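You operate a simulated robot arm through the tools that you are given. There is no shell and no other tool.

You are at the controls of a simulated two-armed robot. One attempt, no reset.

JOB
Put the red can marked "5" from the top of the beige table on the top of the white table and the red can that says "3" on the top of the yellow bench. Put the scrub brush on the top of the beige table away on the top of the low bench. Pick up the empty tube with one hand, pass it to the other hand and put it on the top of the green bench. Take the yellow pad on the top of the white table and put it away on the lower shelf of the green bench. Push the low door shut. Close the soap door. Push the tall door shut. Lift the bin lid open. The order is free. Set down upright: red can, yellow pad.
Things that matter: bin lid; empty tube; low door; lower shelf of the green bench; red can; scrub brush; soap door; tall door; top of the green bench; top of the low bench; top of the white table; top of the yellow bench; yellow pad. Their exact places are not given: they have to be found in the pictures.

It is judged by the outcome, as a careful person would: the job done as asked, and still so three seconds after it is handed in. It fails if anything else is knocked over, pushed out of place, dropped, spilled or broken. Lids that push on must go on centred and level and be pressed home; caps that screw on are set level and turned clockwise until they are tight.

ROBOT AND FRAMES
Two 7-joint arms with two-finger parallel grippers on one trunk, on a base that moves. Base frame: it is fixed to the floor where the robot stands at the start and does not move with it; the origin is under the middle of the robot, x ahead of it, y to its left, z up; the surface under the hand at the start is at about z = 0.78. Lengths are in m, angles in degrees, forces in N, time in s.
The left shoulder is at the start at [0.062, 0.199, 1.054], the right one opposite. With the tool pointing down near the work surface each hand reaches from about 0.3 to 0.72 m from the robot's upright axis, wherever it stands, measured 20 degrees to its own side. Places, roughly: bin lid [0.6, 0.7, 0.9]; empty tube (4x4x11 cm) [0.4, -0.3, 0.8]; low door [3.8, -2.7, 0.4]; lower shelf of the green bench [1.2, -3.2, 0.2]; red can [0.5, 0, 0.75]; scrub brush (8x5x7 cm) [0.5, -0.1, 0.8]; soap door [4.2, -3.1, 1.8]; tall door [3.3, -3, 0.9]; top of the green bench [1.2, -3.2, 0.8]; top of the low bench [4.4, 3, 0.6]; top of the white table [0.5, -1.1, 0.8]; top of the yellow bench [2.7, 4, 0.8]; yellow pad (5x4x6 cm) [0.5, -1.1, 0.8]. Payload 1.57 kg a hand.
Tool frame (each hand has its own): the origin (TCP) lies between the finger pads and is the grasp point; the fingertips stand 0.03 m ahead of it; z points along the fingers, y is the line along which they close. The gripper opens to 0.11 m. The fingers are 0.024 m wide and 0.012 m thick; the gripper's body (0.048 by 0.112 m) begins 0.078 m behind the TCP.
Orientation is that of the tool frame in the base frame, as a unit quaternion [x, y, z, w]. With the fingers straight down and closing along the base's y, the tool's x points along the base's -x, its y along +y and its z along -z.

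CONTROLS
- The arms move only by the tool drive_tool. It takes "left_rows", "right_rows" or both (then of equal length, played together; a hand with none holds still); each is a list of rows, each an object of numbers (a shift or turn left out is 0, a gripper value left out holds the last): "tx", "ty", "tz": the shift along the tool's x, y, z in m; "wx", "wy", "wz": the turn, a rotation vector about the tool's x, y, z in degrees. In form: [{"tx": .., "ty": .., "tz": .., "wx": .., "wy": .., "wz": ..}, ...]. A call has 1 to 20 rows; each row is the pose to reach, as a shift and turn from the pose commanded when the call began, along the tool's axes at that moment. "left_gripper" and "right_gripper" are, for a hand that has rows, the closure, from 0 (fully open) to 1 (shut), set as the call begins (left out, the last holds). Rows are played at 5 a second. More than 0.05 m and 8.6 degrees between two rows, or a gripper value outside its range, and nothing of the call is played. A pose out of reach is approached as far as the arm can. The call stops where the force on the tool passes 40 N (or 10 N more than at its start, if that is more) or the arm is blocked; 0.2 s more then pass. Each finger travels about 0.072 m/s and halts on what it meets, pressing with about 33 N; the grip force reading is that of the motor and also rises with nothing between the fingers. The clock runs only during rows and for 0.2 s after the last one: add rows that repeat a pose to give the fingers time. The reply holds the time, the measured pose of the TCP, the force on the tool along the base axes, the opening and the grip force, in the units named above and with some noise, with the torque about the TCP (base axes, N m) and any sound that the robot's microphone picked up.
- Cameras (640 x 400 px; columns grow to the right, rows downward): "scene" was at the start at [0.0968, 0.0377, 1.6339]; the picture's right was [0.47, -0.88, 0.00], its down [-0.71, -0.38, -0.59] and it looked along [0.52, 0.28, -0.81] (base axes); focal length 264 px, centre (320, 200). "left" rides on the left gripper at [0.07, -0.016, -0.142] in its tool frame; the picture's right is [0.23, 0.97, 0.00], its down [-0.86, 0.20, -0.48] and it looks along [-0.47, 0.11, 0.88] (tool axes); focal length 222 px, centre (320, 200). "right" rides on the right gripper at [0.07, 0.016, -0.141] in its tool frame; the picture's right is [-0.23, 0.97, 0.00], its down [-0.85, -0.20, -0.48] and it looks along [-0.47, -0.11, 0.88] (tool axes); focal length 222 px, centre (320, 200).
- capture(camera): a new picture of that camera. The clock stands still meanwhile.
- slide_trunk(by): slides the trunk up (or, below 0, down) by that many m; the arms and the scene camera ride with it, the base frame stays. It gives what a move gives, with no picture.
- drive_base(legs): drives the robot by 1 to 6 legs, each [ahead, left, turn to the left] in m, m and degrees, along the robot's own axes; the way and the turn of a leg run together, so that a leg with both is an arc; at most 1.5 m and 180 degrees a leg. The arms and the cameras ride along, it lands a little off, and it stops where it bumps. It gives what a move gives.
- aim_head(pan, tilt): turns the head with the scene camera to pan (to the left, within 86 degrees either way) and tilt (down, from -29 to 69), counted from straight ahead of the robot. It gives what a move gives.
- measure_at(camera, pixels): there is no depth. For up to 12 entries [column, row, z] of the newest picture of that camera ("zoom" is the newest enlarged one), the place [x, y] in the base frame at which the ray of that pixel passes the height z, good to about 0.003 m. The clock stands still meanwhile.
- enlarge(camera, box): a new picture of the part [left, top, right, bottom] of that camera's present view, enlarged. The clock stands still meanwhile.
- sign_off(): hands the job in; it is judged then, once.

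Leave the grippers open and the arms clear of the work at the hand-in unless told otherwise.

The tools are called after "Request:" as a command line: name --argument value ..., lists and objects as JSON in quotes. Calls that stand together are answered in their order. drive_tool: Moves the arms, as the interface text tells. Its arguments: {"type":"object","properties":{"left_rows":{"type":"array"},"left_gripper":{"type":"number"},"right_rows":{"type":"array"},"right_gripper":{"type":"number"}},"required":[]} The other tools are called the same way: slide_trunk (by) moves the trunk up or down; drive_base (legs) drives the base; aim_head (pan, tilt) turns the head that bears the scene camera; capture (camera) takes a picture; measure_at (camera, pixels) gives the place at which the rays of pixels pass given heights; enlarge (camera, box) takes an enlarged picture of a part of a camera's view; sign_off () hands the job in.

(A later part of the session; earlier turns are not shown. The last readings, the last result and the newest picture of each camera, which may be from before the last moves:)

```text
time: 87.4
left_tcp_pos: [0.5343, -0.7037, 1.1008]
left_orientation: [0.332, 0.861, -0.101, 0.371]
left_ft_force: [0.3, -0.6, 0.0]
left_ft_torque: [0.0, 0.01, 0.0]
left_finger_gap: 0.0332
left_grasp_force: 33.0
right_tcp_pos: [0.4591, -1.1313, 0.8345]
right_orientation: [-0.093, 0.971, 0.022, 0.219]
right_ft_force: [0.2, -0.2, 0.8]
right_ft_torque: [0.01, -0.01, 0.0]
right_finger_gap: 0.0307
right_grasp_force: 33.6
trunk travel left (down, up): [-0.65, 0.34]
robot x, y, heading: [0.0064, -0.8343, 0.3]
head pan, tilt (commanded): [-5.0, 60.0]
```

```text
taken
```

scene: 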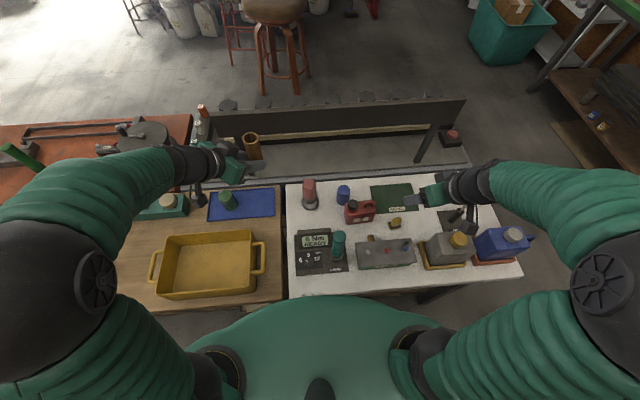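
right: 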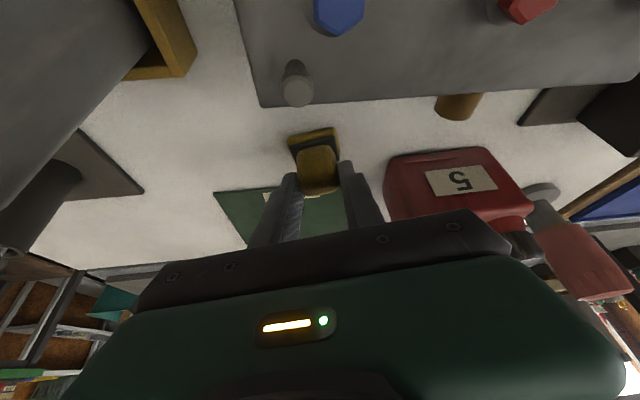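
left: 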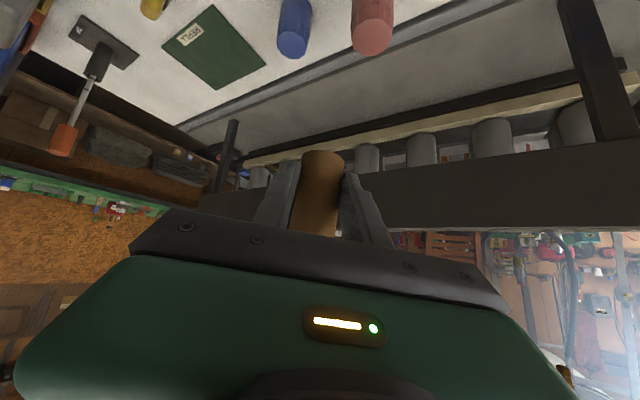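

The pad's handle is gripped (3.1 cm, 34 N). I lift straight up 20 cm.

Request:
drive_tool --right_rows '[{"tx": -0.013, "tz": -0.027}, {"tx": -0.03, "tz": -0.063}, {"tx": -0.047, "tz": -0.099}, {"tx": -0.065, "tz": -0.136}, {"tx": -0.082, "tz": -0.172}, {"tx": -0.0905, "tz": -0.19}]'

Request:
capture --camera "right"

Request:
aim_head --pan -75 --tilt 20

Request:
capture --camera "scene"

```text
time: 88.8
left_tcp_pos: [0.5327, -0.7059, 1.1014]
left_orientation: [0.332, 0.861, -0.101, 0.372]
left_ft_force: [-0.2, 0.5, -0.6]
left_ft_torque: [0.01, 0.0, -0.02]
left_finger_gap: 0.0336
left_grasp_force: 33.1
right_tcp_pos: [0.4599, -1.1307, 1.0472]
right_orientation: [-0.091, 0.971, 0.021, 0.22]
right_ft_force: [-0.4, -0.3, 0.0]
right_ft_torque: [-0.01, -0.01, 0.0]
right_finger_gap: 0.0309
right_grasp_force: 33.4
trunk travel left (down, up): [-0.65, 0.34]
robot x, y, heading: [0.0055, -0.834, 0.0]
head pan, tilt (commanded): [-5.0, 60.0]
```

```text
taken
```

right: 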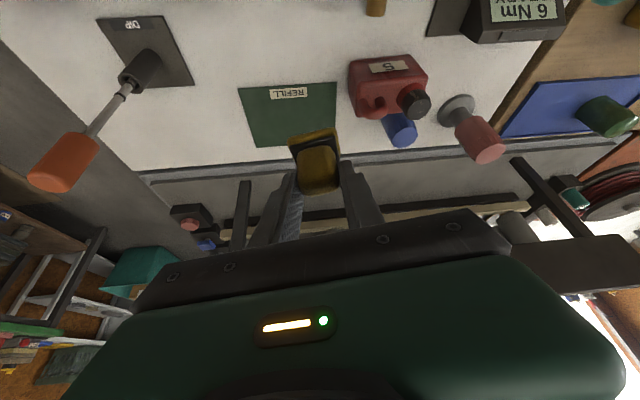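

```text
time: 90.2
left_tcp_pos: [0.5345, -0.7049, 1.1013]
left_orientation: [0.332, 0.861, -0.1, 0.372]
left_ft_force: [0.2, -0.3, -0.7]
left_ft_torque: [-0.01, -0.01, 0.01]
left_finger_gap: 0.0334
left_grasp_force: 33.2
right_tcp_pos: [0.4607, -1.131, 1.0471]
right_orientation: [-0.093, 0.971, 0.022, 0.22]
right_ft_force: [-0.9, 0.6, -1.5]
right_ft_torque: [0.0, 0.02, -0.01]
right_finger_gap: 0.0308
right_grasp_force: 32.7
trunk travel left (down, up): [-0.65, 0.34]
robot x, y, heading: [0.0041, -0.8329, 0.1]
head pan, tilt (commanded): [-75.0, 20.0]
```

```text
taken
```

scene: 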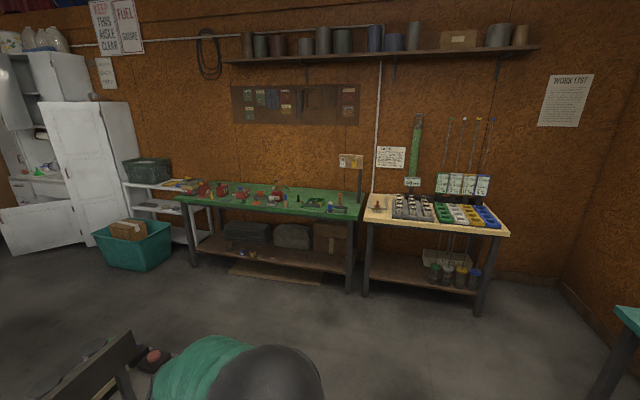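

The pad is held well. I now look at the green bench from here and measure its edges to plan the drive: front edge near (180,200)–(350,216), shelf front near (190,245)–(350,290).

Request:
enlarge --camera "scene" --box '[160, 150, 380, 300]'

Request:
measure_at --camera "zoom" --pixels '[[55, 137, 0.8], [565, 203, 0.8], [575, 110, 0.8], [130, 95, 0.8], [110, 275, 0.2], [545, 345, 0.2], [85, 340, 0.0], [550, 415, 0.0]]'

```text
2.67 times, centred on (270, 225) of scene
```

zoom: 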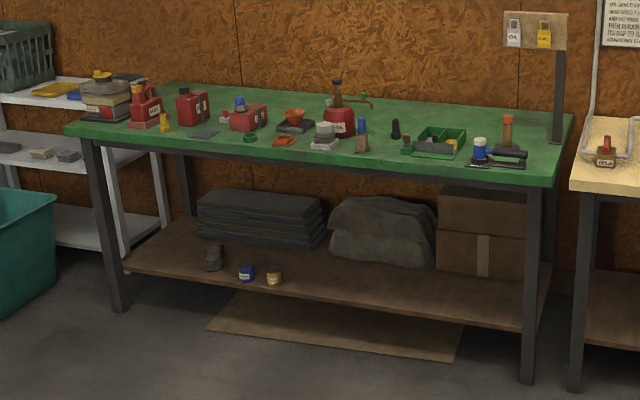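

```text
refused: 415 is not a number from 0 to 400
```

Request:
measure_at --camera "zoom" --pixels '[[70, 132, 0.8], [558, 180, 0.8], [575, 113, 0.8], [155, 85, 0.8], [125, 272, 0.22], [540, 333, 0.22], [105, 315, 0.0], [528, 383, 0.0], [240, 280, 0.22], [272, 285, 0.22], [213, 270, 0.22]]'

```text
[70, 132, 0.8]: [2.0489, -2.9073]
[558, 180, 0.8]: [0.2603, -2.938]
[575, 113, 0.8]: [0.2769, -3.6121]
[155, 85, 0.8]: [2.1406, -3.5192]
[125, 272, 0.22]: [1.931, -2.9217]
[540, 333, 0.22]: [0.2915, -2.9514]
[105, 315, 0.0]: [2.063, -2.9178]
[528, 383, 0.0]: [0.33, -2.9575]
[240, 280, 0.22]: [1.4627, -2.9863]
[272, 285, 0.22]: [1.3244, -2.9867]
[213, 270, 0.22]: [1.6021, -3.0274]
```

The green bench spans x 0.27–2.05 with its front edge at y ≈ -2.92; the lower shelf is at z ≈ 0.2 with free room near its front around x 0.5–1.2. I drive: back off, turn right 90°, forward, then sideways left, to stand before it.

Request:
drive_base --legs '[[-0.25, 0, 0], [0, 0, -90], [1.25, 0, 0]]'

Request:
aim_head --pan 60 --tilt 30

Request:
capture --camera "scene"

```text
time: 101.8
left_tcp_pos: [-0.1434, -2.6109, 1.1003]
left_orientation: [0.848, 0.365, -0.336, 0.188]
left_ft_force: [-0.9, -0.2, -0.4]
left_ft_torque: [-0.03, 0.0, 0.01]
left_finger_gap: 0.0333
left_grasp_force: 32.7
right_tcp_pos: [-0.5675, -2.5291, 1.0457]
right_orientation: [0.629, 0.746, -0.141, 0.168]
right_ft_force: [-0.7, 0.1, -0.3]
right_ft_torque: [-0.02, 0.0, 0.03]
right_finger_gap: 0.031
right_grasp_force: 33.5
trunk travel left (down, up): [-0.65, 0.34]
robot x, y, heading: [-0.2615, -2.0805, -91.0]
head pan, tilt (commanded): [-75.0, 20.0]
```

```text
time: 104.0
left_tcp_pos: [-0.1417, -2.6112, 1.1018]
left_orientation: [0.847, 0.366, -0.335, 0.189]
left_ft_force: [0.0, -0.3, 0.7]
left_ft_torque: [0.02, -0.01, -0.02]
left_finger_gap: 0.0332
left_grasp_force: 33.1
right_tcp_pos: [-0.5675, -2.5292, 1.0472]
right_orientation: [0.628, 0.746, -0.143, 0.169]
right_ft_force: [0.6, 0.8, 0.0]
right_ft_torque: [-0.04, 0.01, -0.01]
right_finger_gap: 0.0312
right_grasp_force: 33.0
trunk travel left (down, up): [-0.65, 0.34]
robot x, y, heading: [-0.2627, -2.0815, -91.1]
head pan, tilt (commanded): [60.0, 30.0]
```

```text
taken
```

scene: 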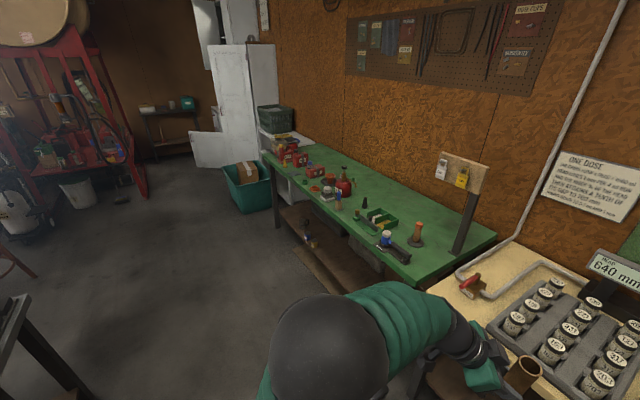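

The way is clear. I strafe 1.1 m to the robot's left, straighten the heading by 1°, and look at the bench.

Request:
drive_base --legs '[[0, 1.1, 1]]'

Request:
aim_head --pan 0 --tilt 35

Request:
capture --camera "scene"

```text
time: 109.5
left_tcp_pos: [0.9599, -2.617, 1.1008]
left_orientation: [0.843, 0.377, -0.333, 0.193]
left_ft_force: [-0.8, -0.8, 0.3]
left_ft_torque: [0.02, -0.02, -0.01]
left_finger_gap: 0.0333
left_grasp_force: 33.4
right_tcp_pos: [0.5329, -2.5446, 1.0457]
right_orientation: [0.619, 0.754, -0.14, 0.172]
right_ft_force: [-0.9, -0.6, -1.8]
right_ft_torque: [0.01, -0.01, 0.02]
right_finger_gap: 0.0311
right_grasp_force: 33.3
trunk travel left (down, up): [-0.65, 0.34]
robot x, y, heading: [0.8293, -2.0837, -89.8]
head pan, tilt (commanded): [60.0, 30.0]
```

```text
time: 110.8
left_tcp_pos: [0.961, -2.6148, 1.1004]
left_orientation: [0.842, 0.377, -0.334, 0.194]
left_ft_force: [-0.1, 1.3, -0.8]
left_ft_torque: [0.0, 0.0, 0.03]
left_finger_gap: 0.0332
left_grasp_force: 33.1
right_tcp_pos: [0.5344, -2.5449, 1.0469]
right_orientation: [0.619, 0.754, -0.141, 0.171]
right_ft_force: [0.9, -0.5, -1.3]
right_ft_torque: [0.0, 0.02, 0.0]
right_finger_gap: 0.0308
right_grasp_force: 32.5
trunk travel left (down, up): [-0.65, 0.34]
robot x, y, heading: [0.8229, -2.0869, -89.4]
head pan, tilt (commanded): [0.0, 35.0]
```

```text
taken
```

scene: 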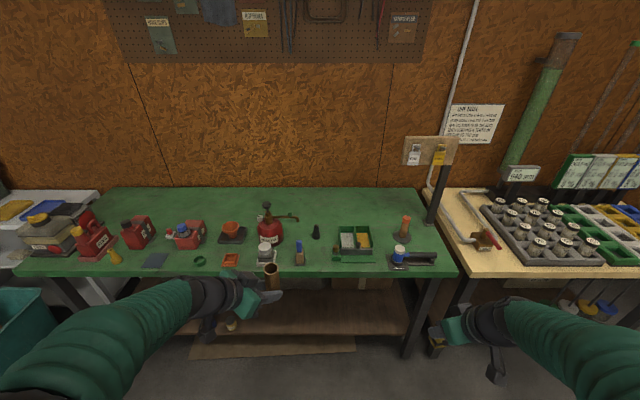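

I zoom on the bench top to choose a free spot for the tube.

Request:
enlarge --camera "scene" --box '[120, 175, 460, 290]'

Request:
measure_at --camera "zoom" --pixels '[[345, 168, 0.8], [390, 160, 0.8], [10, 175, 0.8], [620, 185, 0.8], [320, 40, 0.8], [370, 120, 0.8], [270, 100, 0.8], [150, 160, 0.8], [205, 150, 0.8], [480, 60, 0.8]]'

```text
1.88 times, centred on (290, 232) of scene
```

zoom: 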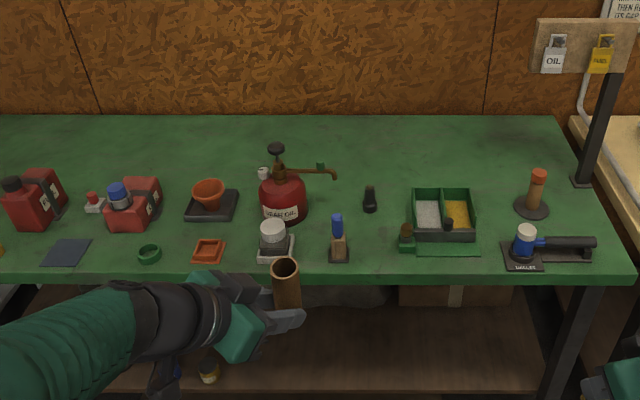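

```text
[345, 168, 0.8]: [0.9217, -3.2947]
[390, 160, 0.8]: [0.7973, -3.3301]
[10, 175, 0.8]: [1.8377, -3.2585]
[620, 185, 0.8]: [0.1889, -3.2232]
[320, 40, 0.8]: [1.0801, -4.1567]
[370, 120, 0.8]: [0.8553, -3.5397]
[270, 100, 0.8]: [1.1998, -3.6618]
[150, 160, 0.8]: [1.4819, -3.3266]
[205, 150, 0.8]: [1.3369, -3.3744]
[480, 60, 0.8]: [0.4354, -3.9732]
```

The gap between the blue-topped bottle (338,240) and the green bottle and tray (400,240) looks free. I measure it and its borders.

Request:
measure_at --camera "zoom" --pixels '[[350, 255, 0.78], [350, 255, 0.8], [400, 248, 0.78], [400, 248, 0.8], [374, 245, 0.8], [370, 210, 0.8], [338, 262, 0.8], [372, 277, 0.8], [372, 277, 0.76], [445, 160, 0.8], [330, 262, 0.8]]'

Request:
capture --camera "left"

Request:
capture --camera "right"

```text
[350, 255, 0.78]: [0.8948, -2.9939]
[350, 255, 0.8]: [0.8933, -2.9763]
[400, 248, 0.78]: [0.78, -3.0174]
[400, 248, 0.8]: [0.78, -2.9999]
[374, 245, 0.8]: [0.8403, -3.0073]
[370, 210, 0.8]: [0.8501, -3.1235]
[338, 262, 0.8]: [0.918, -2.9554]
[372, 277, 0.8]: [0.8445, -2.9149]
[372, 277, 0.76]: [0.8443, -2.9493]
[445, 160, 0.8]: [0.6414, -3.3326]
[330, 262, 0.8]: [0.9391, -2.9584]
```

```text
taken
```

left: 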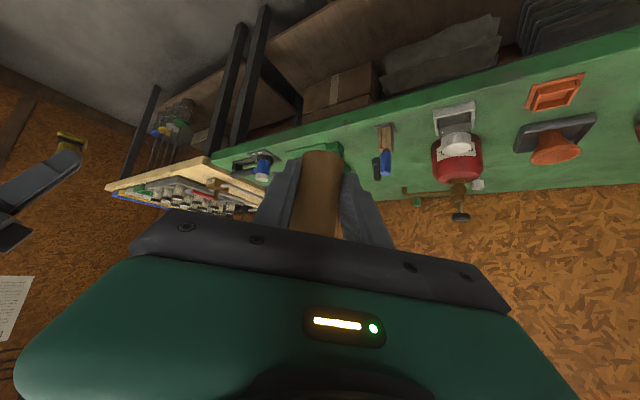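

```text
taken
```

right: 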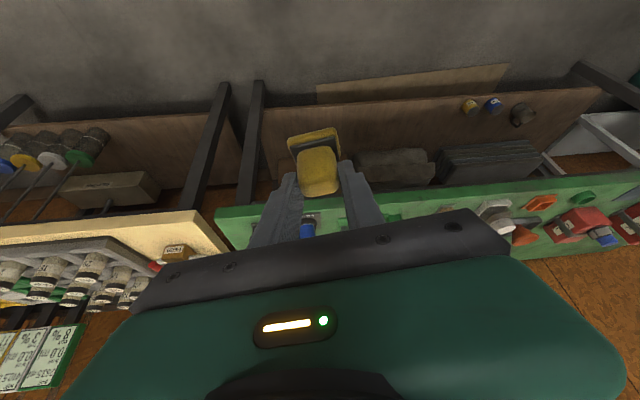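

The front gap is tight for the tilted hand; the open surface further back near (0.80, -3.27) is better. First I check the bench top's height by comparing its right front corner in the scene zoom (634,275) and the right-hand view (218,208).

Request:
measure_at --camera "zoom" --pixels '[[634, 268, 0.76], [634, 268, 0.78], [634, 268, 0.8], [634, 268, 0.82], [399, 165, 0.8], [412, 190, 0.82], [340, 178, 0.9]]'

Request:
enlarge --camera "right" --box '[190, 170, 310, 250]'

Request:
measure_at --camera "right" --pixels '[[217, 209, 0.76], [217, 209, 0.78], [217, 209, 0.8], [217, 209, 0.82]]'

```text
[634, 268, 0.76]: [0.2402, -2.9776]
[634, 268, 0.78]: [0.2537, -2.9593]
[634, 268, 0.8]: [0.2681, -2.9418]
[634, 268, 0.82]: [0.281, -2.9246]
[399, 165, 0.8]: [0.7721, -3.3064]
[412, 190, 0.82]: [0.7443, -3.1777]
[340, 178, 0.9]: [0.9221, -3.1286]
```

```text
5.00 times, centred on (250, 210) of right
```

zoom: 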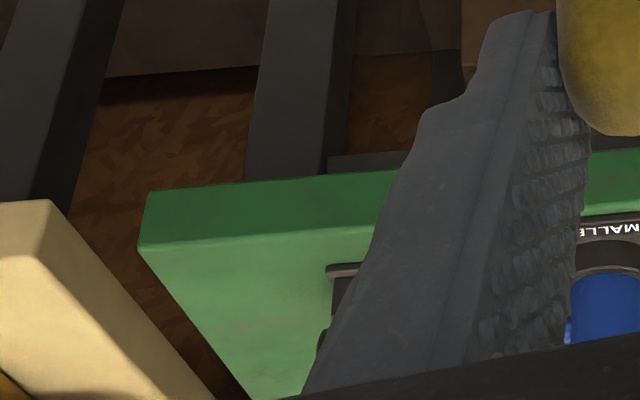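

```text
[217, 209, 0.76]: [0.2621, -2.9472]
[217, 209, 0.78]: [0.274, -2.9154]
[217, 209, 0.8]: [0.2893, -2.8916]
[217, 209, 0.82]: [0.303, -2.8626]
```

In the right view the top edge's corner is at (218,219). I measure that again.

Request:
measure_at --camera "right" --pixels '[[218, 219, 0.76], [218, 219, 0.78], [218, 219, 0.8], [218, 219, 0.82], [219.6, 208, 0.76], [219.6, 208, 0.75]]'

Request:
enlarge --camera "scene" --box '[400, 240, 480, 290]'

```text
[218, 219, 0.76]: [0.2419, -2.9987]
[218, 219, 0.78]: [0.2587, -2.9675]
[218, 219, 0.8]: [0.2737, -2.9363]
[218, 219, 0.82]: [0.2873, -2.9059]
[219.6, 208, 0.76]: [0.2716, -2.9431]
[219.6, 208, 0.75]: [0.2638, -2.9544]
```

```text
8.00 times, centred on (440, 265) of scene
```

zoom: 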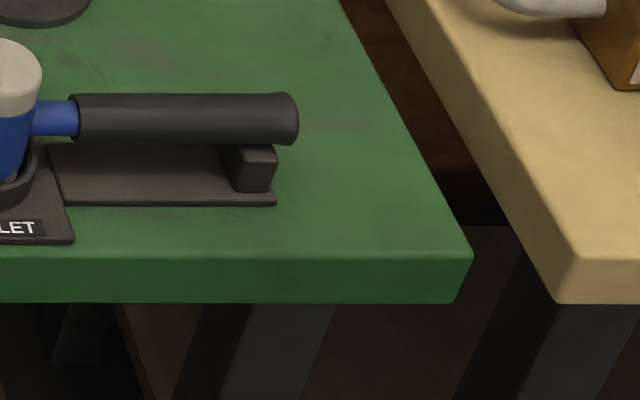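

Request:
measure_at --camera "zoom" --pixels '[[472, 253, 0.78], [472, 253, 0.79], [472, 253, 0.8], [472, 253, 0.81], [452, 300, 0.76], [452, 300, 0.75]]'

```text
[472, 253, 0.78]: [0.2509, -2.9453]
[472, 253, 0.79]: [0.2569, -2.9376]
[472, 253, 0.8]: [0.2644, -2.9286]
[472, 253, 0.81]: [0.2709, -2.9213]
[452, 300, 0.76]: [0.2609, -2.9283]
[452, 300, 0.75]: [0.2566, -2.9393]
```

The bench top is near z ≈ 0.80; I will feel for contact. First I turn the left hand 36° about the vertical so it points straight ahead (the tube stays upright).

Request:
drive_tool --left_rows '[{"wx": -5.06, "wy": 0.54, "wz": -5.1}, {"wx": -10.1, "wy": 1.1, "wz": -10.2}, {"wx": -15.2, "wy": 1.6, "wz": -15.3}, {"wx": -20.2, "wy": 2.2, "wz": -20.4}, {"wx": -25.3, "wy": 2.7, "wz": -25.5}, {"wx": -25.3, "wy": 2.7, "wz": -25.5}]'

Request:
capture --camera "scene"

```text
time: 112.2
left_tcp_pos: [0.9611, -2.6162, 1.1014]
left_orientation: [0.684, 0.621, -0.257, 0.285]
left_ft_force: [-0.6, -0.7, -0.7]
left_ft_torque: [-0.01, -0.01, 0.01]
left_finger_gap: 0.0333
left_grasp_force: 32.8
right_tcp_pos: [0.5346, -2.5458, 1.0472]
right_orientation: [0.619, 0.754, -0.142, 0.171]
right_ft_force: [-0.5, 0.8, -0.6]
right_ft_torque: [-0.02, -0.01, 0.02]
right_finger_gap: 0.0309
right_grasp_force: 33.0
trunk travel left (down, up): [-0.65, 0.34]
robot x, y, heading: [0.8333, -2.0876, -89.9]
head pan, tilt (commanded): [0.0, 35.0]
```

```text
taken
```

scene: 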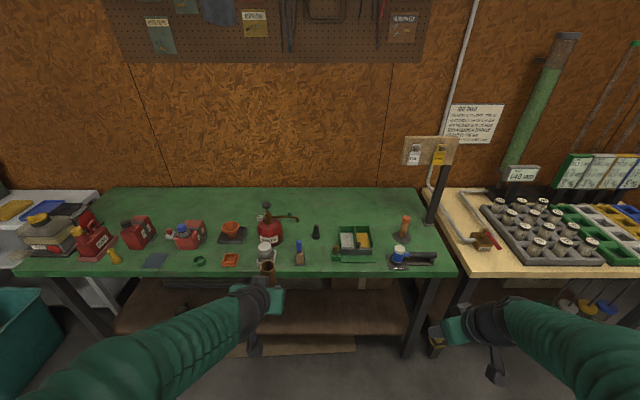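

The left hand now points straight ahead and 45° down. I drive forward 0.48 m and 0.13 m to the right, to bring the tube over the free area.

Request:
drive_base --legs '[[0, -0.13, 0], [0.48, 0, 0]]'

Request:
aim_head --pan 5 --tilt 50

Request:
capture --camera "scene"

Request:
capture --camera "left"

```text
time: 116.0
left_tcp_pos: [0.8442, -3.0937, 1.1004]
left_orientation: [0.682, 0.622, -0.26, 0.284]
left_ft_force: [0.3, -0.1, 0.1]
left_ft_torque: [-0.02, 0.04, -0.03]
left_finger_gap: 0.0335
left_grasp_force: 33.1
right_tcp_pos: [0.4169, -3.024, 1.0498]
right_orientation: [0.617, 0.755, -0.142, 0.17]
right_ft_force: [0.2, 0.1, 0.3]
right_ft_torque: [-0.01, 0.03, -0.03]
right_finger_gap: 0.031
right_grasp_force: 32.8
trunk travel left (down, up): [-0.65, 0.34]
robot x, y, heading: [0.7051, -2.5691, -89.5]
head pan, tilt (commanded): [0.0, 35.0]
```

```text
time: 116.8
left_tcp_pos: [0.8418, -3.0937, 1.0992]
left_orientation: [0.682, 0.622, -0.258, 0.285]
left_ft_force: [-1.0, -0.5, 0.0]
left_ft_torque: [-0.01, 0.01, -0.02]
left_finger_gap: 0.0331
left_grasp_force: 33.3
right_tcp_pos: [0.4149, -3.0253, 1.0475]
right_orientation: [0.616, 0.756, -0.139, 0.171]
right_ft_force: [0.2, -0.5, -1.4]
right_ft_torque: [0.01, 0.02, 0.01]
right_finger_gap: 0.0308
right_grasp_force: 32.6
trunk travel left (down, up): [-0.65, 0.34]
robot x, y, heading: [0.7036, -2.5658, -89.3]
head pan, tilt (commanded): [5.0, 50.0]
```

```text
taken
```

scene: 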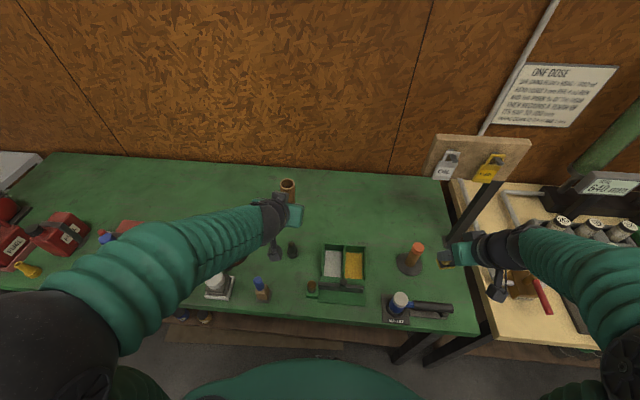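

```text
taken
```

left: 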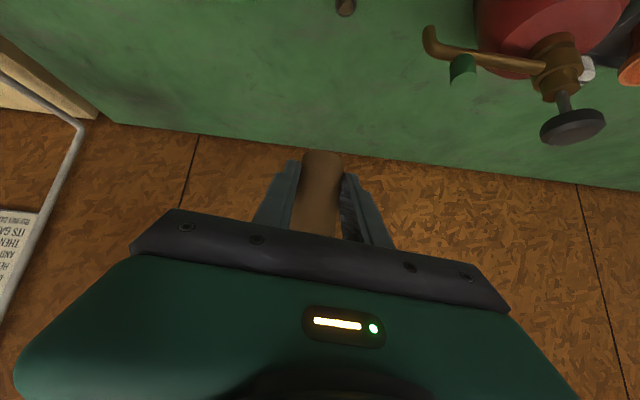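

Left view: the surface ahead of the tube is free; the red can's spout is at the upper right (430,45). I measure a few points.

Request:
measure_at --camera "left" --pixels '[[430, 45, 0.88], [430, 45, 0.95], [345, 8, 0.82], [290, 80, 0.8], [320, 100, 0.8], [260, 90, 0.8], [462, 75, 0.85]]'

Request:
measure_at --camera "scene" --pixels '[[292, 255, 0.8], [322, 245, 0.84], [366, 247, 0.84], [330, 225, 0.8], [275, 245, 0.8], [320, 290, 0.8]]'

```text
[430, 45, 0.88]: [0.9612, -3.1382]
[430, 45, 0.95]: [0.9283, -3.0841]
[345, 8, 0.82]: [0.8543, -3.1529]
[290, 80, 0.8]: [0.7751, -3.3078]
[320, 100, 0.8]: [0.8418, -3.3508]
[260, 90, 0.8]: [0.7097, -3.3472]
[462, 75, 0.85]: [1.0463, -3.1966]
```

```text
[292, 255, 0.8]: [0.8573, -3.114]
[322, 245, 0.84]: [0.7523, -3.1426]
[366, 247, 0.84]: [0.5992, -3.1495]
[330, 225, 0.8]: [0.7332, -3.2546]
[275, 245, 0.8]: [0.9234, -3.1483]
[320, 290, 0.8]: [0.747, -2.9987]
```

The target (0.80, -3.25) is free by more than 10 cm all round. I move the tube over it at height and lower to about 1–2 cm above the bench.

Request:
drive_tool --left_rows '[{"tx": -0.0259, "ty": -0.0082, "tz": 0.0252}, {"tx": -0.0517, "ty": -0.0165, "tz": 0.0504}, {"tx": -0.0776, "ty": -0.0247, "tz": 0.0755}, {"tx": -0.1034, "ty": -0.0329, "tz": 0.1007}, {"tx": -0.074, "ty": -0.0357, "tz": 0.13}, {"tx": -0.0446, "ty": -0.0386, "tz": 0.1594}, {"tx": -0.0152, "ty": -0.0414, "tz": 0.1887}, {"tx": 0.0142, "ty": -0.0442, "tz": 0.218}, {"tx": 0.0437, "ty": -0.0471, "tz": 0.2474}, {"tx": 0.0731, "ty": -0.0499, "tz": 0.2767}, {"tx": 0.0731, "ty": -0.0499, "tz": 0.2767}]'

Request:
enlarge --camera "scene" --box '[220, 170, 400, 310]'

Request:
capture --camera "left"

```text
time: 119.2
left_tcp_pos: [0.7963, -3.2365, 0.8545]
left_orientation: [0.682, 0.62, -0.26, 0.289]
left_ft_force: [-1.0, -3.5, 15.6]
left_ft_torque: [-0.29, 0.25, 0.05]
left_finger_gap: 0.0333
left_grasp_force: 32.7
right_tcp_pos: [0.41, -3.0235, 1.0464]
right_orientation: [0.617, 0.755, -0.141, 0.173]
right_ft_force: [0.1, -0.2, -1.3]
right_ft_torque: [0.02, 0.01, 0.03]
right_finger_gap: 0.0309
right_grasp_force: 33.2
trunk travel left (down, up): [-0.65, 0.34]
robot x, y, heading: [0.7071, -2.5669, -89.4]
head pan, tilt (commanded): [5.0, 50.0]
```

```text
2.86 times, centred on (310, 240) of scene
```

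zoom: 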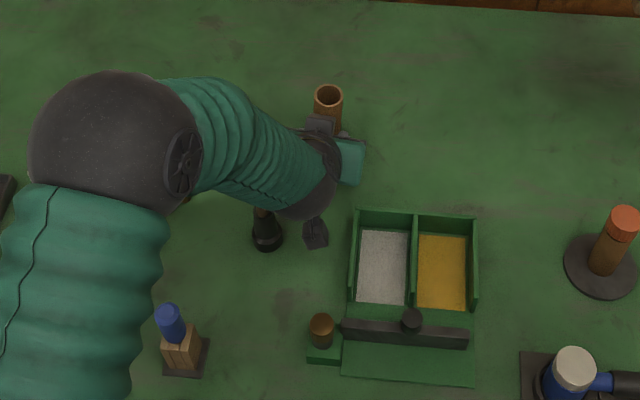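

```text
taken
```

left: 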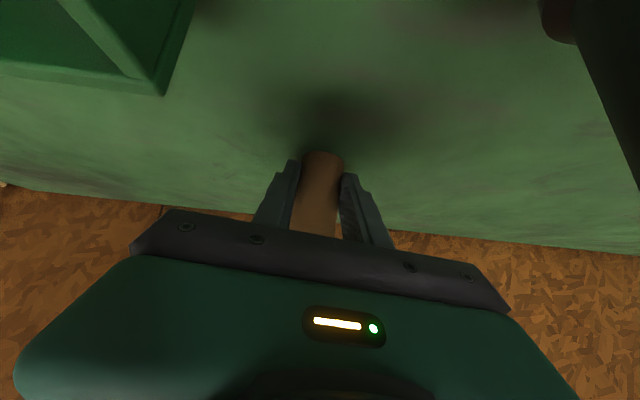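

The tube touches the bench (15.6 N up). I ease up a millimetre, open the left fingers moderately and draw back along the finger direction.

Request:
drive_tool --left_rows '[{"tx": -0.0008, "tz": -0.0008}, {"tx": -0.0008, "tz": -0.0008}]'

Request:
drive_tool --left_gripper 0.45 --left_rows '[{"tz": 0}, {"tz": 0}, {"tz": 0}]'

Request:
enlarge --camera "scene" --box '[270, 180, 360, 250]'

Request:
capture --camera "left"

```text
time: 119.8
left_tcp_pos: [0.7969, -3.2364, 0.8543]
left_orientation: [0.682, 0.621, -0.258, 0.288]
left_ft_force: [-1.7, -6.8, 19.4]
left_ft_torque: [-0.49, 0.3, 0.12]
left_finger_gap: 0.0335
left_grasp_force: 32.8
right_tcp_pos: [0.4117, -3.0243, 1.0459]
right_orientation: [0.617, 0.755, -0.14, 0.173]
right_ft_force: [-1.1, 0.3, -0.7]
right_ft_torque: [-0.01, 0.0, 0.0]
right_finger_gap: 0.0309
right_grasp_force: 33.0
trunk travel left (down, up): [-0.65, 0.34]
robot x, y, heading: [0.7045, -2.5699, -89.3]
head pan, tilt (commanded): [5.0, 50.0]
```

```text
time: 120.5
left_tcp_pos: [0.7977, -3.2336, 0.8509]
left_orientation: [0.684, 0.621, -0.258, 0.285]
left_ft_force: [4.8, -0.4, 1.6]
left_ft_torque: [0.12, 0.28, -0.27]
left_finger_gap: 0.0529
left_grasp_force: 0.1
right_tcp_pos: [0.4126, -3.0234, 1.0473]
right_orientation: [0.617, 0.755, -0.141, 0.172]
right_ft_force: [0.0, -0.4, 0.4]
right_ft_torque: [-0.03, -0.01, 0.03]
right_finger_gap: 0.0309
right_grasp_force: 33.0
trunk travel left (down, up): [-0.65, 0.34]
robot x, y, heading: [0.702, -2.5685, -89.4]
head pan, tilt (commanded): [5.0, 50.0]
```

```text
5.71 times, centred on (315, 215) of scene
```

zoom: 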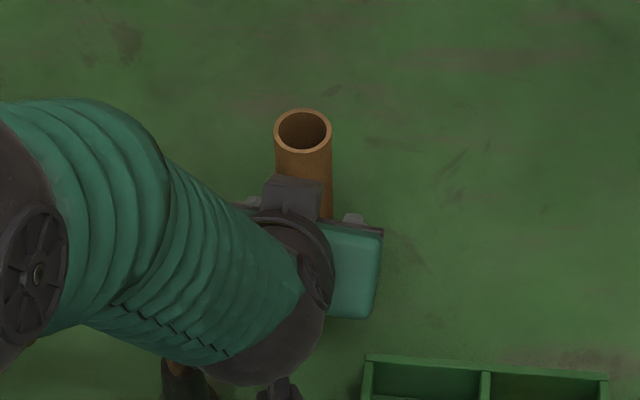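

```text
taken
```

left: 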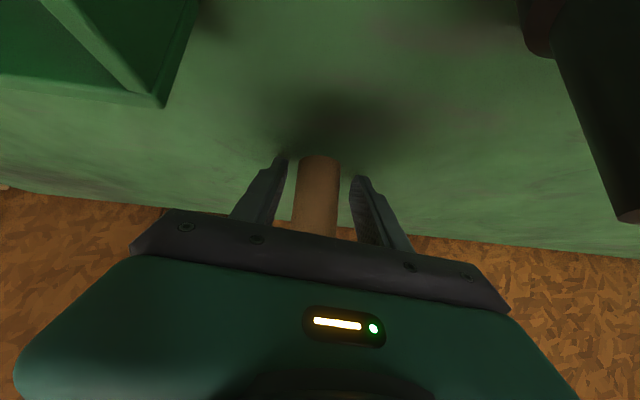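

The tube stands free between the opened fingers. I withdraw the left hand back and up.

Request:
drive_tool --left_rows '[{"tz": -0.015}, {"tz": -0.03}, {"tz": -0.06}, {"tz": -0.1}, {"tz": -0.14}, {"tz": -0.18}]'

Request:
enlarge --camera "scene" --box '[220, 170, 400, 310]'

Request:
capture --camera "left"

```text
time: 122.0
left_tcp_pos: [0.7961, -3.1054, 0.9795]
left_orientation: [0.684, 0.62, -0.258, 0.286]
left_ft_force: [-0.9, 0.3, 0.6]
left_ft_torque: [0.03, 0.01, 0.03]
left_finger_gap: 0.0606
left_grasp_force: 0.1
right_tcp_pos: [0.4114, -3.0232, 1.0463]
right_orientation: [0.617, 0.755, -0.14, 0.172]
right_ft_force: [0.2, -1.0, -0.9]
right_ft_torque: [0.02, -0.01, -0.02]
right_finger_gap: 0.0309
right_grasp_force: 33.4
trunk travel left (down, up): [-0.65, 0.34]
robot x, y, heading: [0.7064, -2.5692, -89.6]
head pan, tilt (commanded): [5.0, 50.0]
```

```text
2.86 times, centred on (310, 240) of scene
```

zoom: 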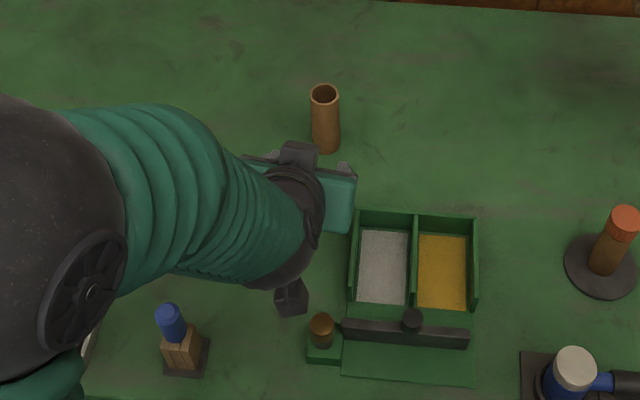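

```text
taken
```

left: 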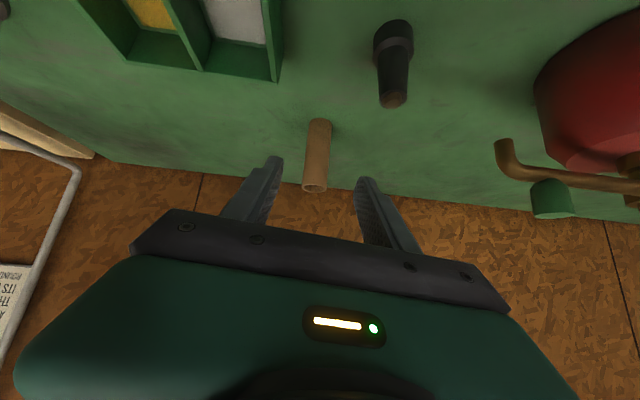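

The tube stands upright on the green bench. Before backing away I raise the trunk 12 cm so the left arm clears the bench things, then drive back 0.5 m.

Request:
slide_trunk --by 0.12

Request:
drive_base --legs '[[-0.45, 0, 0]]'

Request:
aim_head --pan 0 --tilt 40

Request:
capture --camera "scene"

```text
time: 123.5
left_tcp_pos: [0.7978, -3.1094, 1.0976]
left_orientation: [0.683, 0.621, -0.258, 0.286]
left_ft_force: [-0.2, 0.0, -0.1]
left_ft_torque: [0.02, 0.0, 0.0]
left_finger_gap: 0.0602
left_grasp_force: 0.1
right_tcp_pos: [0.4103, -3.0255, 1.1663]
right_orientation: [0.616, 0.756, -0.139, 0.172]
right_ft_force: [0.1, 0.6, -0.5]
right_ft_torque: [0.0, -0.01, 0.01]
right_finger_gap: 0.0308
right_grasp_force: 32.6
trunk travel left (down, up): [-0.77, 0.22]
robot x, y, heading: [0.7015, -2.5702, -89.1]
head pan, tilt (commanded): [5.0, 50.0]
```

```text
time: 126.2
left_tcp_pos: [0.7912, -2.6629, 1.0979]
left_orientation: [0.684, 0.621, -0.256, 0.284]
left_ft_force: [-0.1, 0.2, 0.8]
left_ft_torque: [0.0, 0.0, 0.0]
left_finger_gap: 0.0605
left_grasp_force: 0.1
right_tcp_pos: [0.4062, -2.5805, 1.1663]
right_orientation: [0.618, 0.755, -0.139, 0.171]
right_ft_force: [-0.8, 0.5, -0.5]
right_ft_torque: [0.01, 0.0, -0.01]
right_finger_gap: 0.0308
right_grasp_force: 32.6
trunk travel left (down, up): [-0.77, 0.22]
robot x, y, heading: [0.7017, -2.1233, -90.0]
head pan, tilt (commanded): [5.0, 50.0]
```

```text
time: 126.9
left_tcp_pos: [0.7913, -2.6603, 1.0975]
left_orientation: [0.683, 0.621, -0.257, 0.286]
left_ft_force: [-0.3, 0.2, -0.8]
left_ft_torque: [-0.01, -0.01, 0.01]
left_finger_gap: 0.0605
left_grasp_force: 0.1
right_tcp_pos: [0.4067, -2.5778, 1.1669]
right_orientation: [0.617, 0.754, -0.141, 0.173]
right_ft_force: [0.0, -0.8, -1.6]
right_ft_torque: [0.0, 0.01, 0.0]
right_finger_gap: 0.0312
right_grasp_force: 32.8
trunk travel left (down, up): [-0.77, 0.22]
robot x, y, heading: [0.698, -2.1181, -89.5]
head pan, tilt (commanded): [0.0, 40.0]
```

```text
taken
```

scene: 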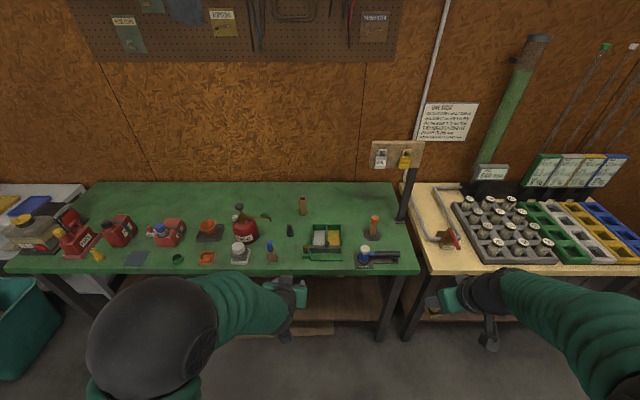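

Both hands are clear of the bench. I lower the trunk by 0.62 m to bring the arms and camera down to shelf level.

Request:
slide_trunk --by -0.62

Request:
aim_head --pan 0 --tilt 35

Request:
capture --camera "scene"

Request:
capture --camera "right"

```text
refused: -0.62 is not a number from -0.4 to 0.4
```

```text
time: 127.5
left_tcp_pos: [0.7923, -2.6606, 1.099]
left_orientation: [0.683, 0.62, -0.258, 0.286]
left_ft_force: [0.0, -0.3, 0.0]
left_ft_torque: [0.02, 0.0, 0.05]
left_finger_gap: 0.0606
left_grasp_force: 0.1
right_tcp_pos: [0.4058, -2.5772, 1.1672]
right_orientation: [0.617, 0.755, -0.141, 0.172]
right_ft_force: [-0.7, -0.9, -0.4]
right_ft_torque: [-0.02, -0.02, 0.0]
right_finger_gap: 0.0307
right_grasp_force: 32.8
trunk travel left (down, up): [-0.77, 0.22]
robot x, y, heading: [0.6978, -2.1236, -89.3]
head pan, tilt (commanded): [0.0, 35.0]
```

```text
taken
```

scene: 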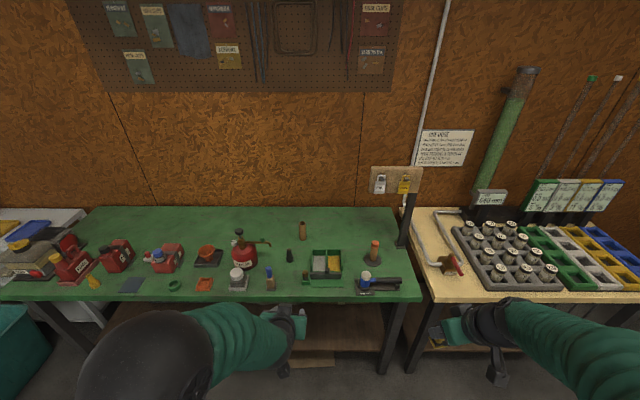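

```text
taken
```

right: 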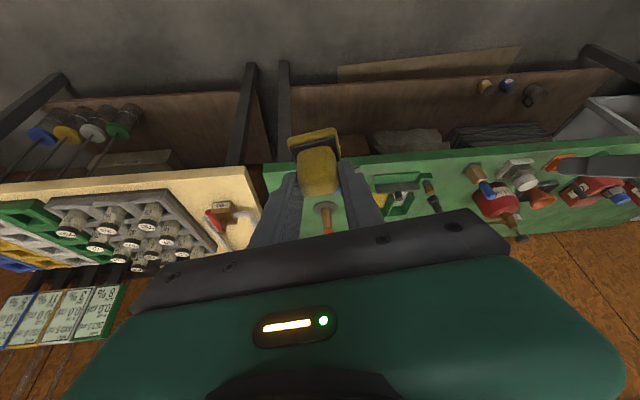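

The trunk slides at most 0.4 m at a time. I lower it in two strokes and look at the shelf.

Request:
slide_trunk --by -0.35

Request:
slide_trunk --by -0.27

Request:
capture --camera "scene"

Request:
capture --camera "right"

```text
time: 130.9
left_tcp_pos: [0.7919, -2.6596, 0.7486]
left_orientation: [0.683, 0.621, -0.258, 0.286]
left_ft_force: [-0.4, 0.2, -0.2]
left_ft_torque: [-0.01, 0.03, -0.01]
left_finger_gap: 0.0605
left_grasp_force: 0.1
right_tcp_pos: [0.4072, -2.577, 0.8173]
right_orientation: [0.617, 0.755, -0.14, 0.173]
right_ft_force: [0.3, 1.3, -0.3]
right_ft_torque: [0.0, 0.02, 0.01]
right_finger_gap: 0.0309
right_grasp_force: 33.0
trunk travel left (down, up): [-0.42, 0.57]
robot x, y, heading: [0.6983, -2.1235, -89.4]
head pan, tilt (commanded): [0.0, 35.0]
```

```text
time: 133.7
left_tcp_pos: [0.7935, -2.6597, 0.4786]
left_orientation: [0.683, 0.62, -0.258, 0.286]
left_ft_force: [0.2, 0.3, 0.8]
left_ft_torque: [0.0, 0.0, 0.02]
left_finger_gap: 0.0604
left_grasp_force: 0.1
right_tcp_pos: [0.4074, -2.576, 0.5469]
right_orientation: [0.618, 0.754, -0.141, 0.173]
right_ft_force: [-0.6, 0.3, -0.2]
right_ft_torque: [0.03, -0.01, -0.02]
right_finger_gap: 0.0308
right_grasp_force: 32.9
trunk travel left (down, up): [-0.15, 0.84]
robot x, y, heading: [0.6983, -2.1221, -89.6]
head pan, tilt (commanded): [0.0, 35.0]
```

```text
taken
```

scene: 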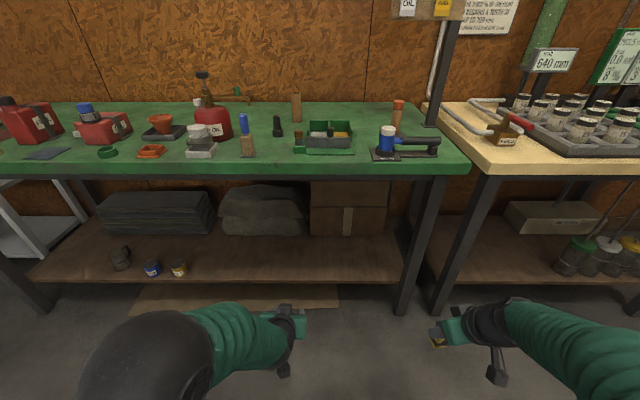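

```text
taken
```

right: 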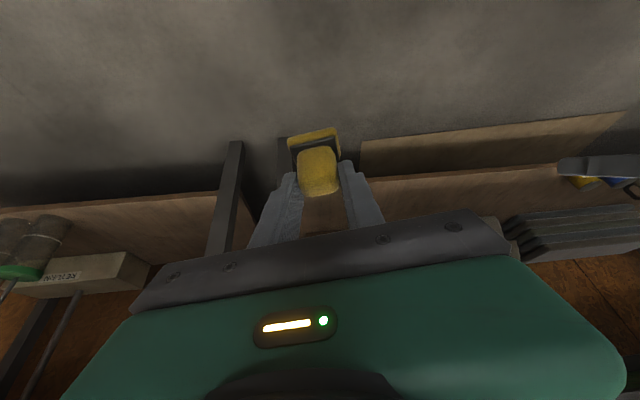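

I zoom on the shelf in both views to find its height and free space.

Request:
enlarge --camera "scene" --box '[90, 170, 430, 320]'

Request:
measure_at --camera "zoom" --pixels '[[400, 262, 0.2], [400, 262, 0.22], [400, 262, 0.24], [400, 262, 0.26], [440, 205, 0.22], [300, 205, 0.22], [165, 242, 0.22], [200, 243, 0.24], [560, 262, 0.22], [575, 200, 0.22], [500, 230, 0.22]]'

Request:
enlarge --camera "right" --box '[340, 100, 640, 280]'

```text
1.88 times, centred on (260, 245) of scene
```

zoom: 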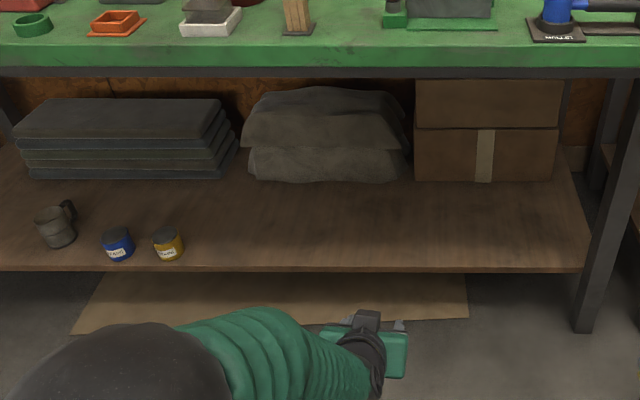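

```text
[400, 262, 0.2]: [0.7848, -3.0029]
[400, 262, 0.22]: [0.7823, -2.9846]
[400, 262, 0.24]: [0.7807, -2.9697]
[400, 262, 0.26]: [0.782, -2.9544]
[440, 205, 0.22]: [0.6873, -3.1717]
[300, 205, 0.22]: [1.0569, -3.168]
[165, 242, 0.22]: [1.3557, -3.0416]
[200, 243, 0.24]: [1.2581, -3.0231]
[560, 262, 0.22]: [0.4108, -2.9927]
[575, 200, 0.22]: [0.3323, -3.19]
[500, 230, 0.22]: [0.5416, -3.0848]
```

```text
2.13 times, centred on (490, 190) of right
```

zoom: 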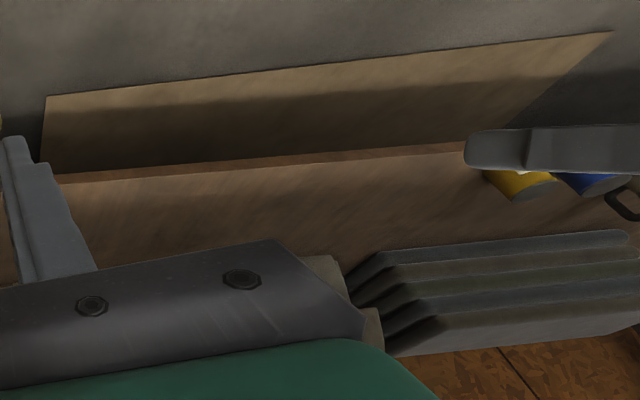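

I compare the shelf's front top edge in both: right view around (481,173) and scene around zoom row 266.

Request:
measure_at --camera "zoom" --pixels '[[300, 158, 0.2], [300, 158, 0.22], [300, 158, 0.24], [300, 165, 0.22], [300, 165, 0.24], [300, 165, 0.26]]'

Request:
enlarge --camera "scene" --box '[280, 250, 360, 300]'

Request:
measure_at --camera "zoom" --pixels '[[320, 225, 0.2], [320, 225, 0.22], [320, 225, 0.24], [320, 225, 0.26]]'

```text
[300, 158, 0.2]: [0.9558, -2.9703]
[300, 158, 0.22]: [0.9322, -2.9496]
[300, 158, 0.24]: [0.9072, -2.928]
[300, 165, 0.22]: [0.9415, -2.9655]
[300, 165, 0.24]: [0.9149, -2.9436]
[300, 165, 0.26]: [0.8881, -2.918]
```

```text
8.00 times, centred on (320, 275) of scene
```

zoom: 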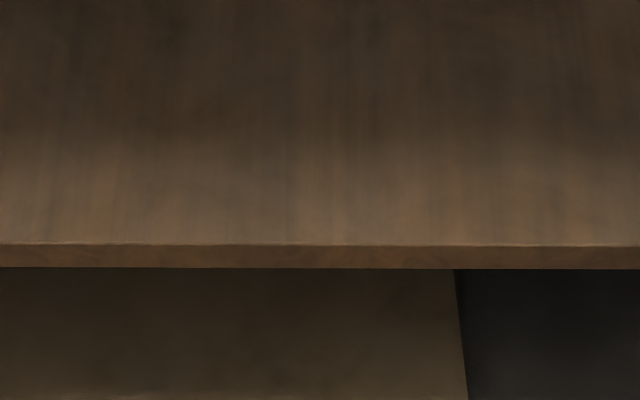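

```text
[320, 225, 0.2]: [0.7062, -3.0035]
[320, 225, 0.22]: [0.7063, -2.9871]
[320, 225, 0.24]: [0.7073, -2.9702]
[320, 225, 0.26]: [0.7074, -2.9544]
```

I will find the exact shelf height by touch. First I fold the left arm back and outward, pointing down, so it stays out of the bench.

Request:
drive_tool --left_rows '[{"tx": 0.019, "ty": 0.036, "tz": -0.0158, "wy": 5.6}, {"tx": 0.038, "ty": 0.072, "tz": -0.0316, "wy": 11.2}, {"tx": 0.057, "ty": 0.108, "tz": -0.0474, "wy": 16.9}, {"tx": 0.076, "ty": 0.1435, "tz": -0.063, "wy": 22.5}, {"tx": 0.095, "ty": 0.179, "tz": -0.079, "wy": 28.1}, {"tx": 0.114, "ty": 0.215, "tz": -0.095, "wy": 33.7}, {"tx": 0.133, "ty": 0.251, "tz": -0.11, "wy": 39.4}, {"tx": 0.1525, "ty": 0.287, "tz": -0.1263, "wy": 45}]'

Request:
capture --camera "scene"

```text
time: 135.5
left_tcp_pos: [1.0938, -2.4825, 0.4785]
left_orientation: [0.731, 0.682, 0.023, 0.024]
left_ft_force: [0.3, 0.3, 0.2]
left_ft_torque: [0.01, -0.01, -0.02]
left_finger_gap: 0.0604
left_grasp_force: 0.1
right_tcp_pos: [0.4077, -2.5761, 0.548]
right_orientation: [0.618, 0.754, -0.141, 0.171]
right_ft_force: [0.6, 0.3, -0.3]
right_ft_torque: [0.05, 0.02, 0.0]
right_finger_gap: 0.031
right_grasp_force: 33.2
trunk travel left (down, up): [-0.15, 0.84]
robot x, y, heading: [0.6998, -2.1225, -89.5]
head pan, tilt (commanded): [0.0, 35.0]
```

```text
taken
```

scene: 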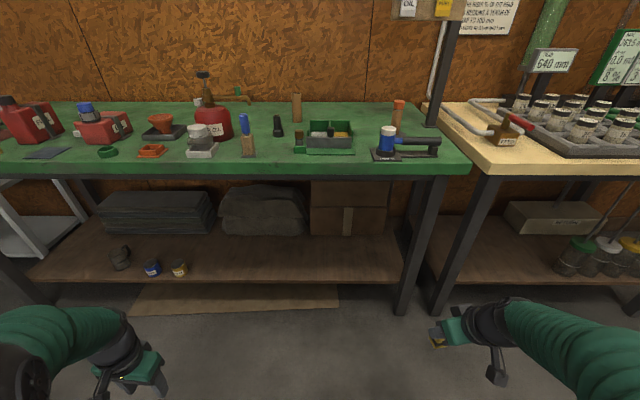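

The left hand is out of the way. I drive 0.2 m left and 0.3 m forward so the right hand stands just in front of the shelf opening.

Request:
drive_base --legs '[[0, 0.2, 0], [0.3, 0, 0]]'

Request:
aim_head --pan -20 --tilt 45

Request:
capture --camera "scene"

```text
time: 138.7
left_tcp_pos: [1.2958, -2.78, 0.4788]
left_orientation: [0.731, 0.681, 0.023, 0.026]
left_ft_force: [0.6, -0.3, 0.5]
left_ft_torque: [0.01, -0.01, 0.05]
left_finger_gap: 0.0606
left_grasp_force: 0.1
right_tcp_pos: [0.6104, -2.8727, 0.5459]
right_orientation: [0.618, 0.754, -0.14, 0.172]
right_ft_force: [-0.3, -0.8, 0.1]
right_ft_torque: [-0.02, -0.02, -0.02]
right_finger_gap: 0.0308
right_grasp_force: 33.4
trunk travel left (down, up): [-0.15, 0.84]
robot x, y, heading: [0.9034, -2.4188, -89.7]
head pan, tilt (commanded): [0.0, 35.0]
```

```text
time: 139.6
left_tcp_pos: [1.2967, -2.779, 0.4788]
left_orientation: [0.731, 0.682, 0.023, 0.027]
left_ft_force: [-0.2, 0.2, -0.1]
left_ft_torque: [0.01, 0.03, 0.03]
left_finger_gap: 0.0605
left_grasp_force: 0.1
right_tcp_pos: [0.6099, -2.8715, 0.5478]
right_orientation: [0.618, 0.754, -0.14, 0.172]
right_ft_force: [-0.3, 1.1, -1.2]
right_ft_torque: [0.0, 0.02, 0.0]
right_finger_gap: 0.0311
right_grasp_force: 32.9
trunk travel left (down, up): [-0.15, 0.84]
robot x, y, heading: [0.9018, -2.4182, -89.8]
head pan, tilt (commanded): [-20.0, 45.0]
```

```text
taken
```

scene: 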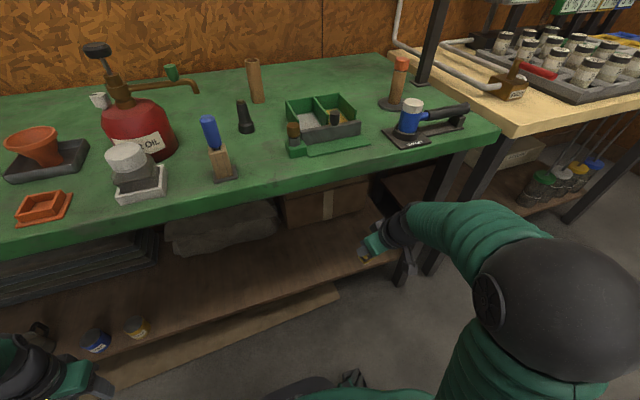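

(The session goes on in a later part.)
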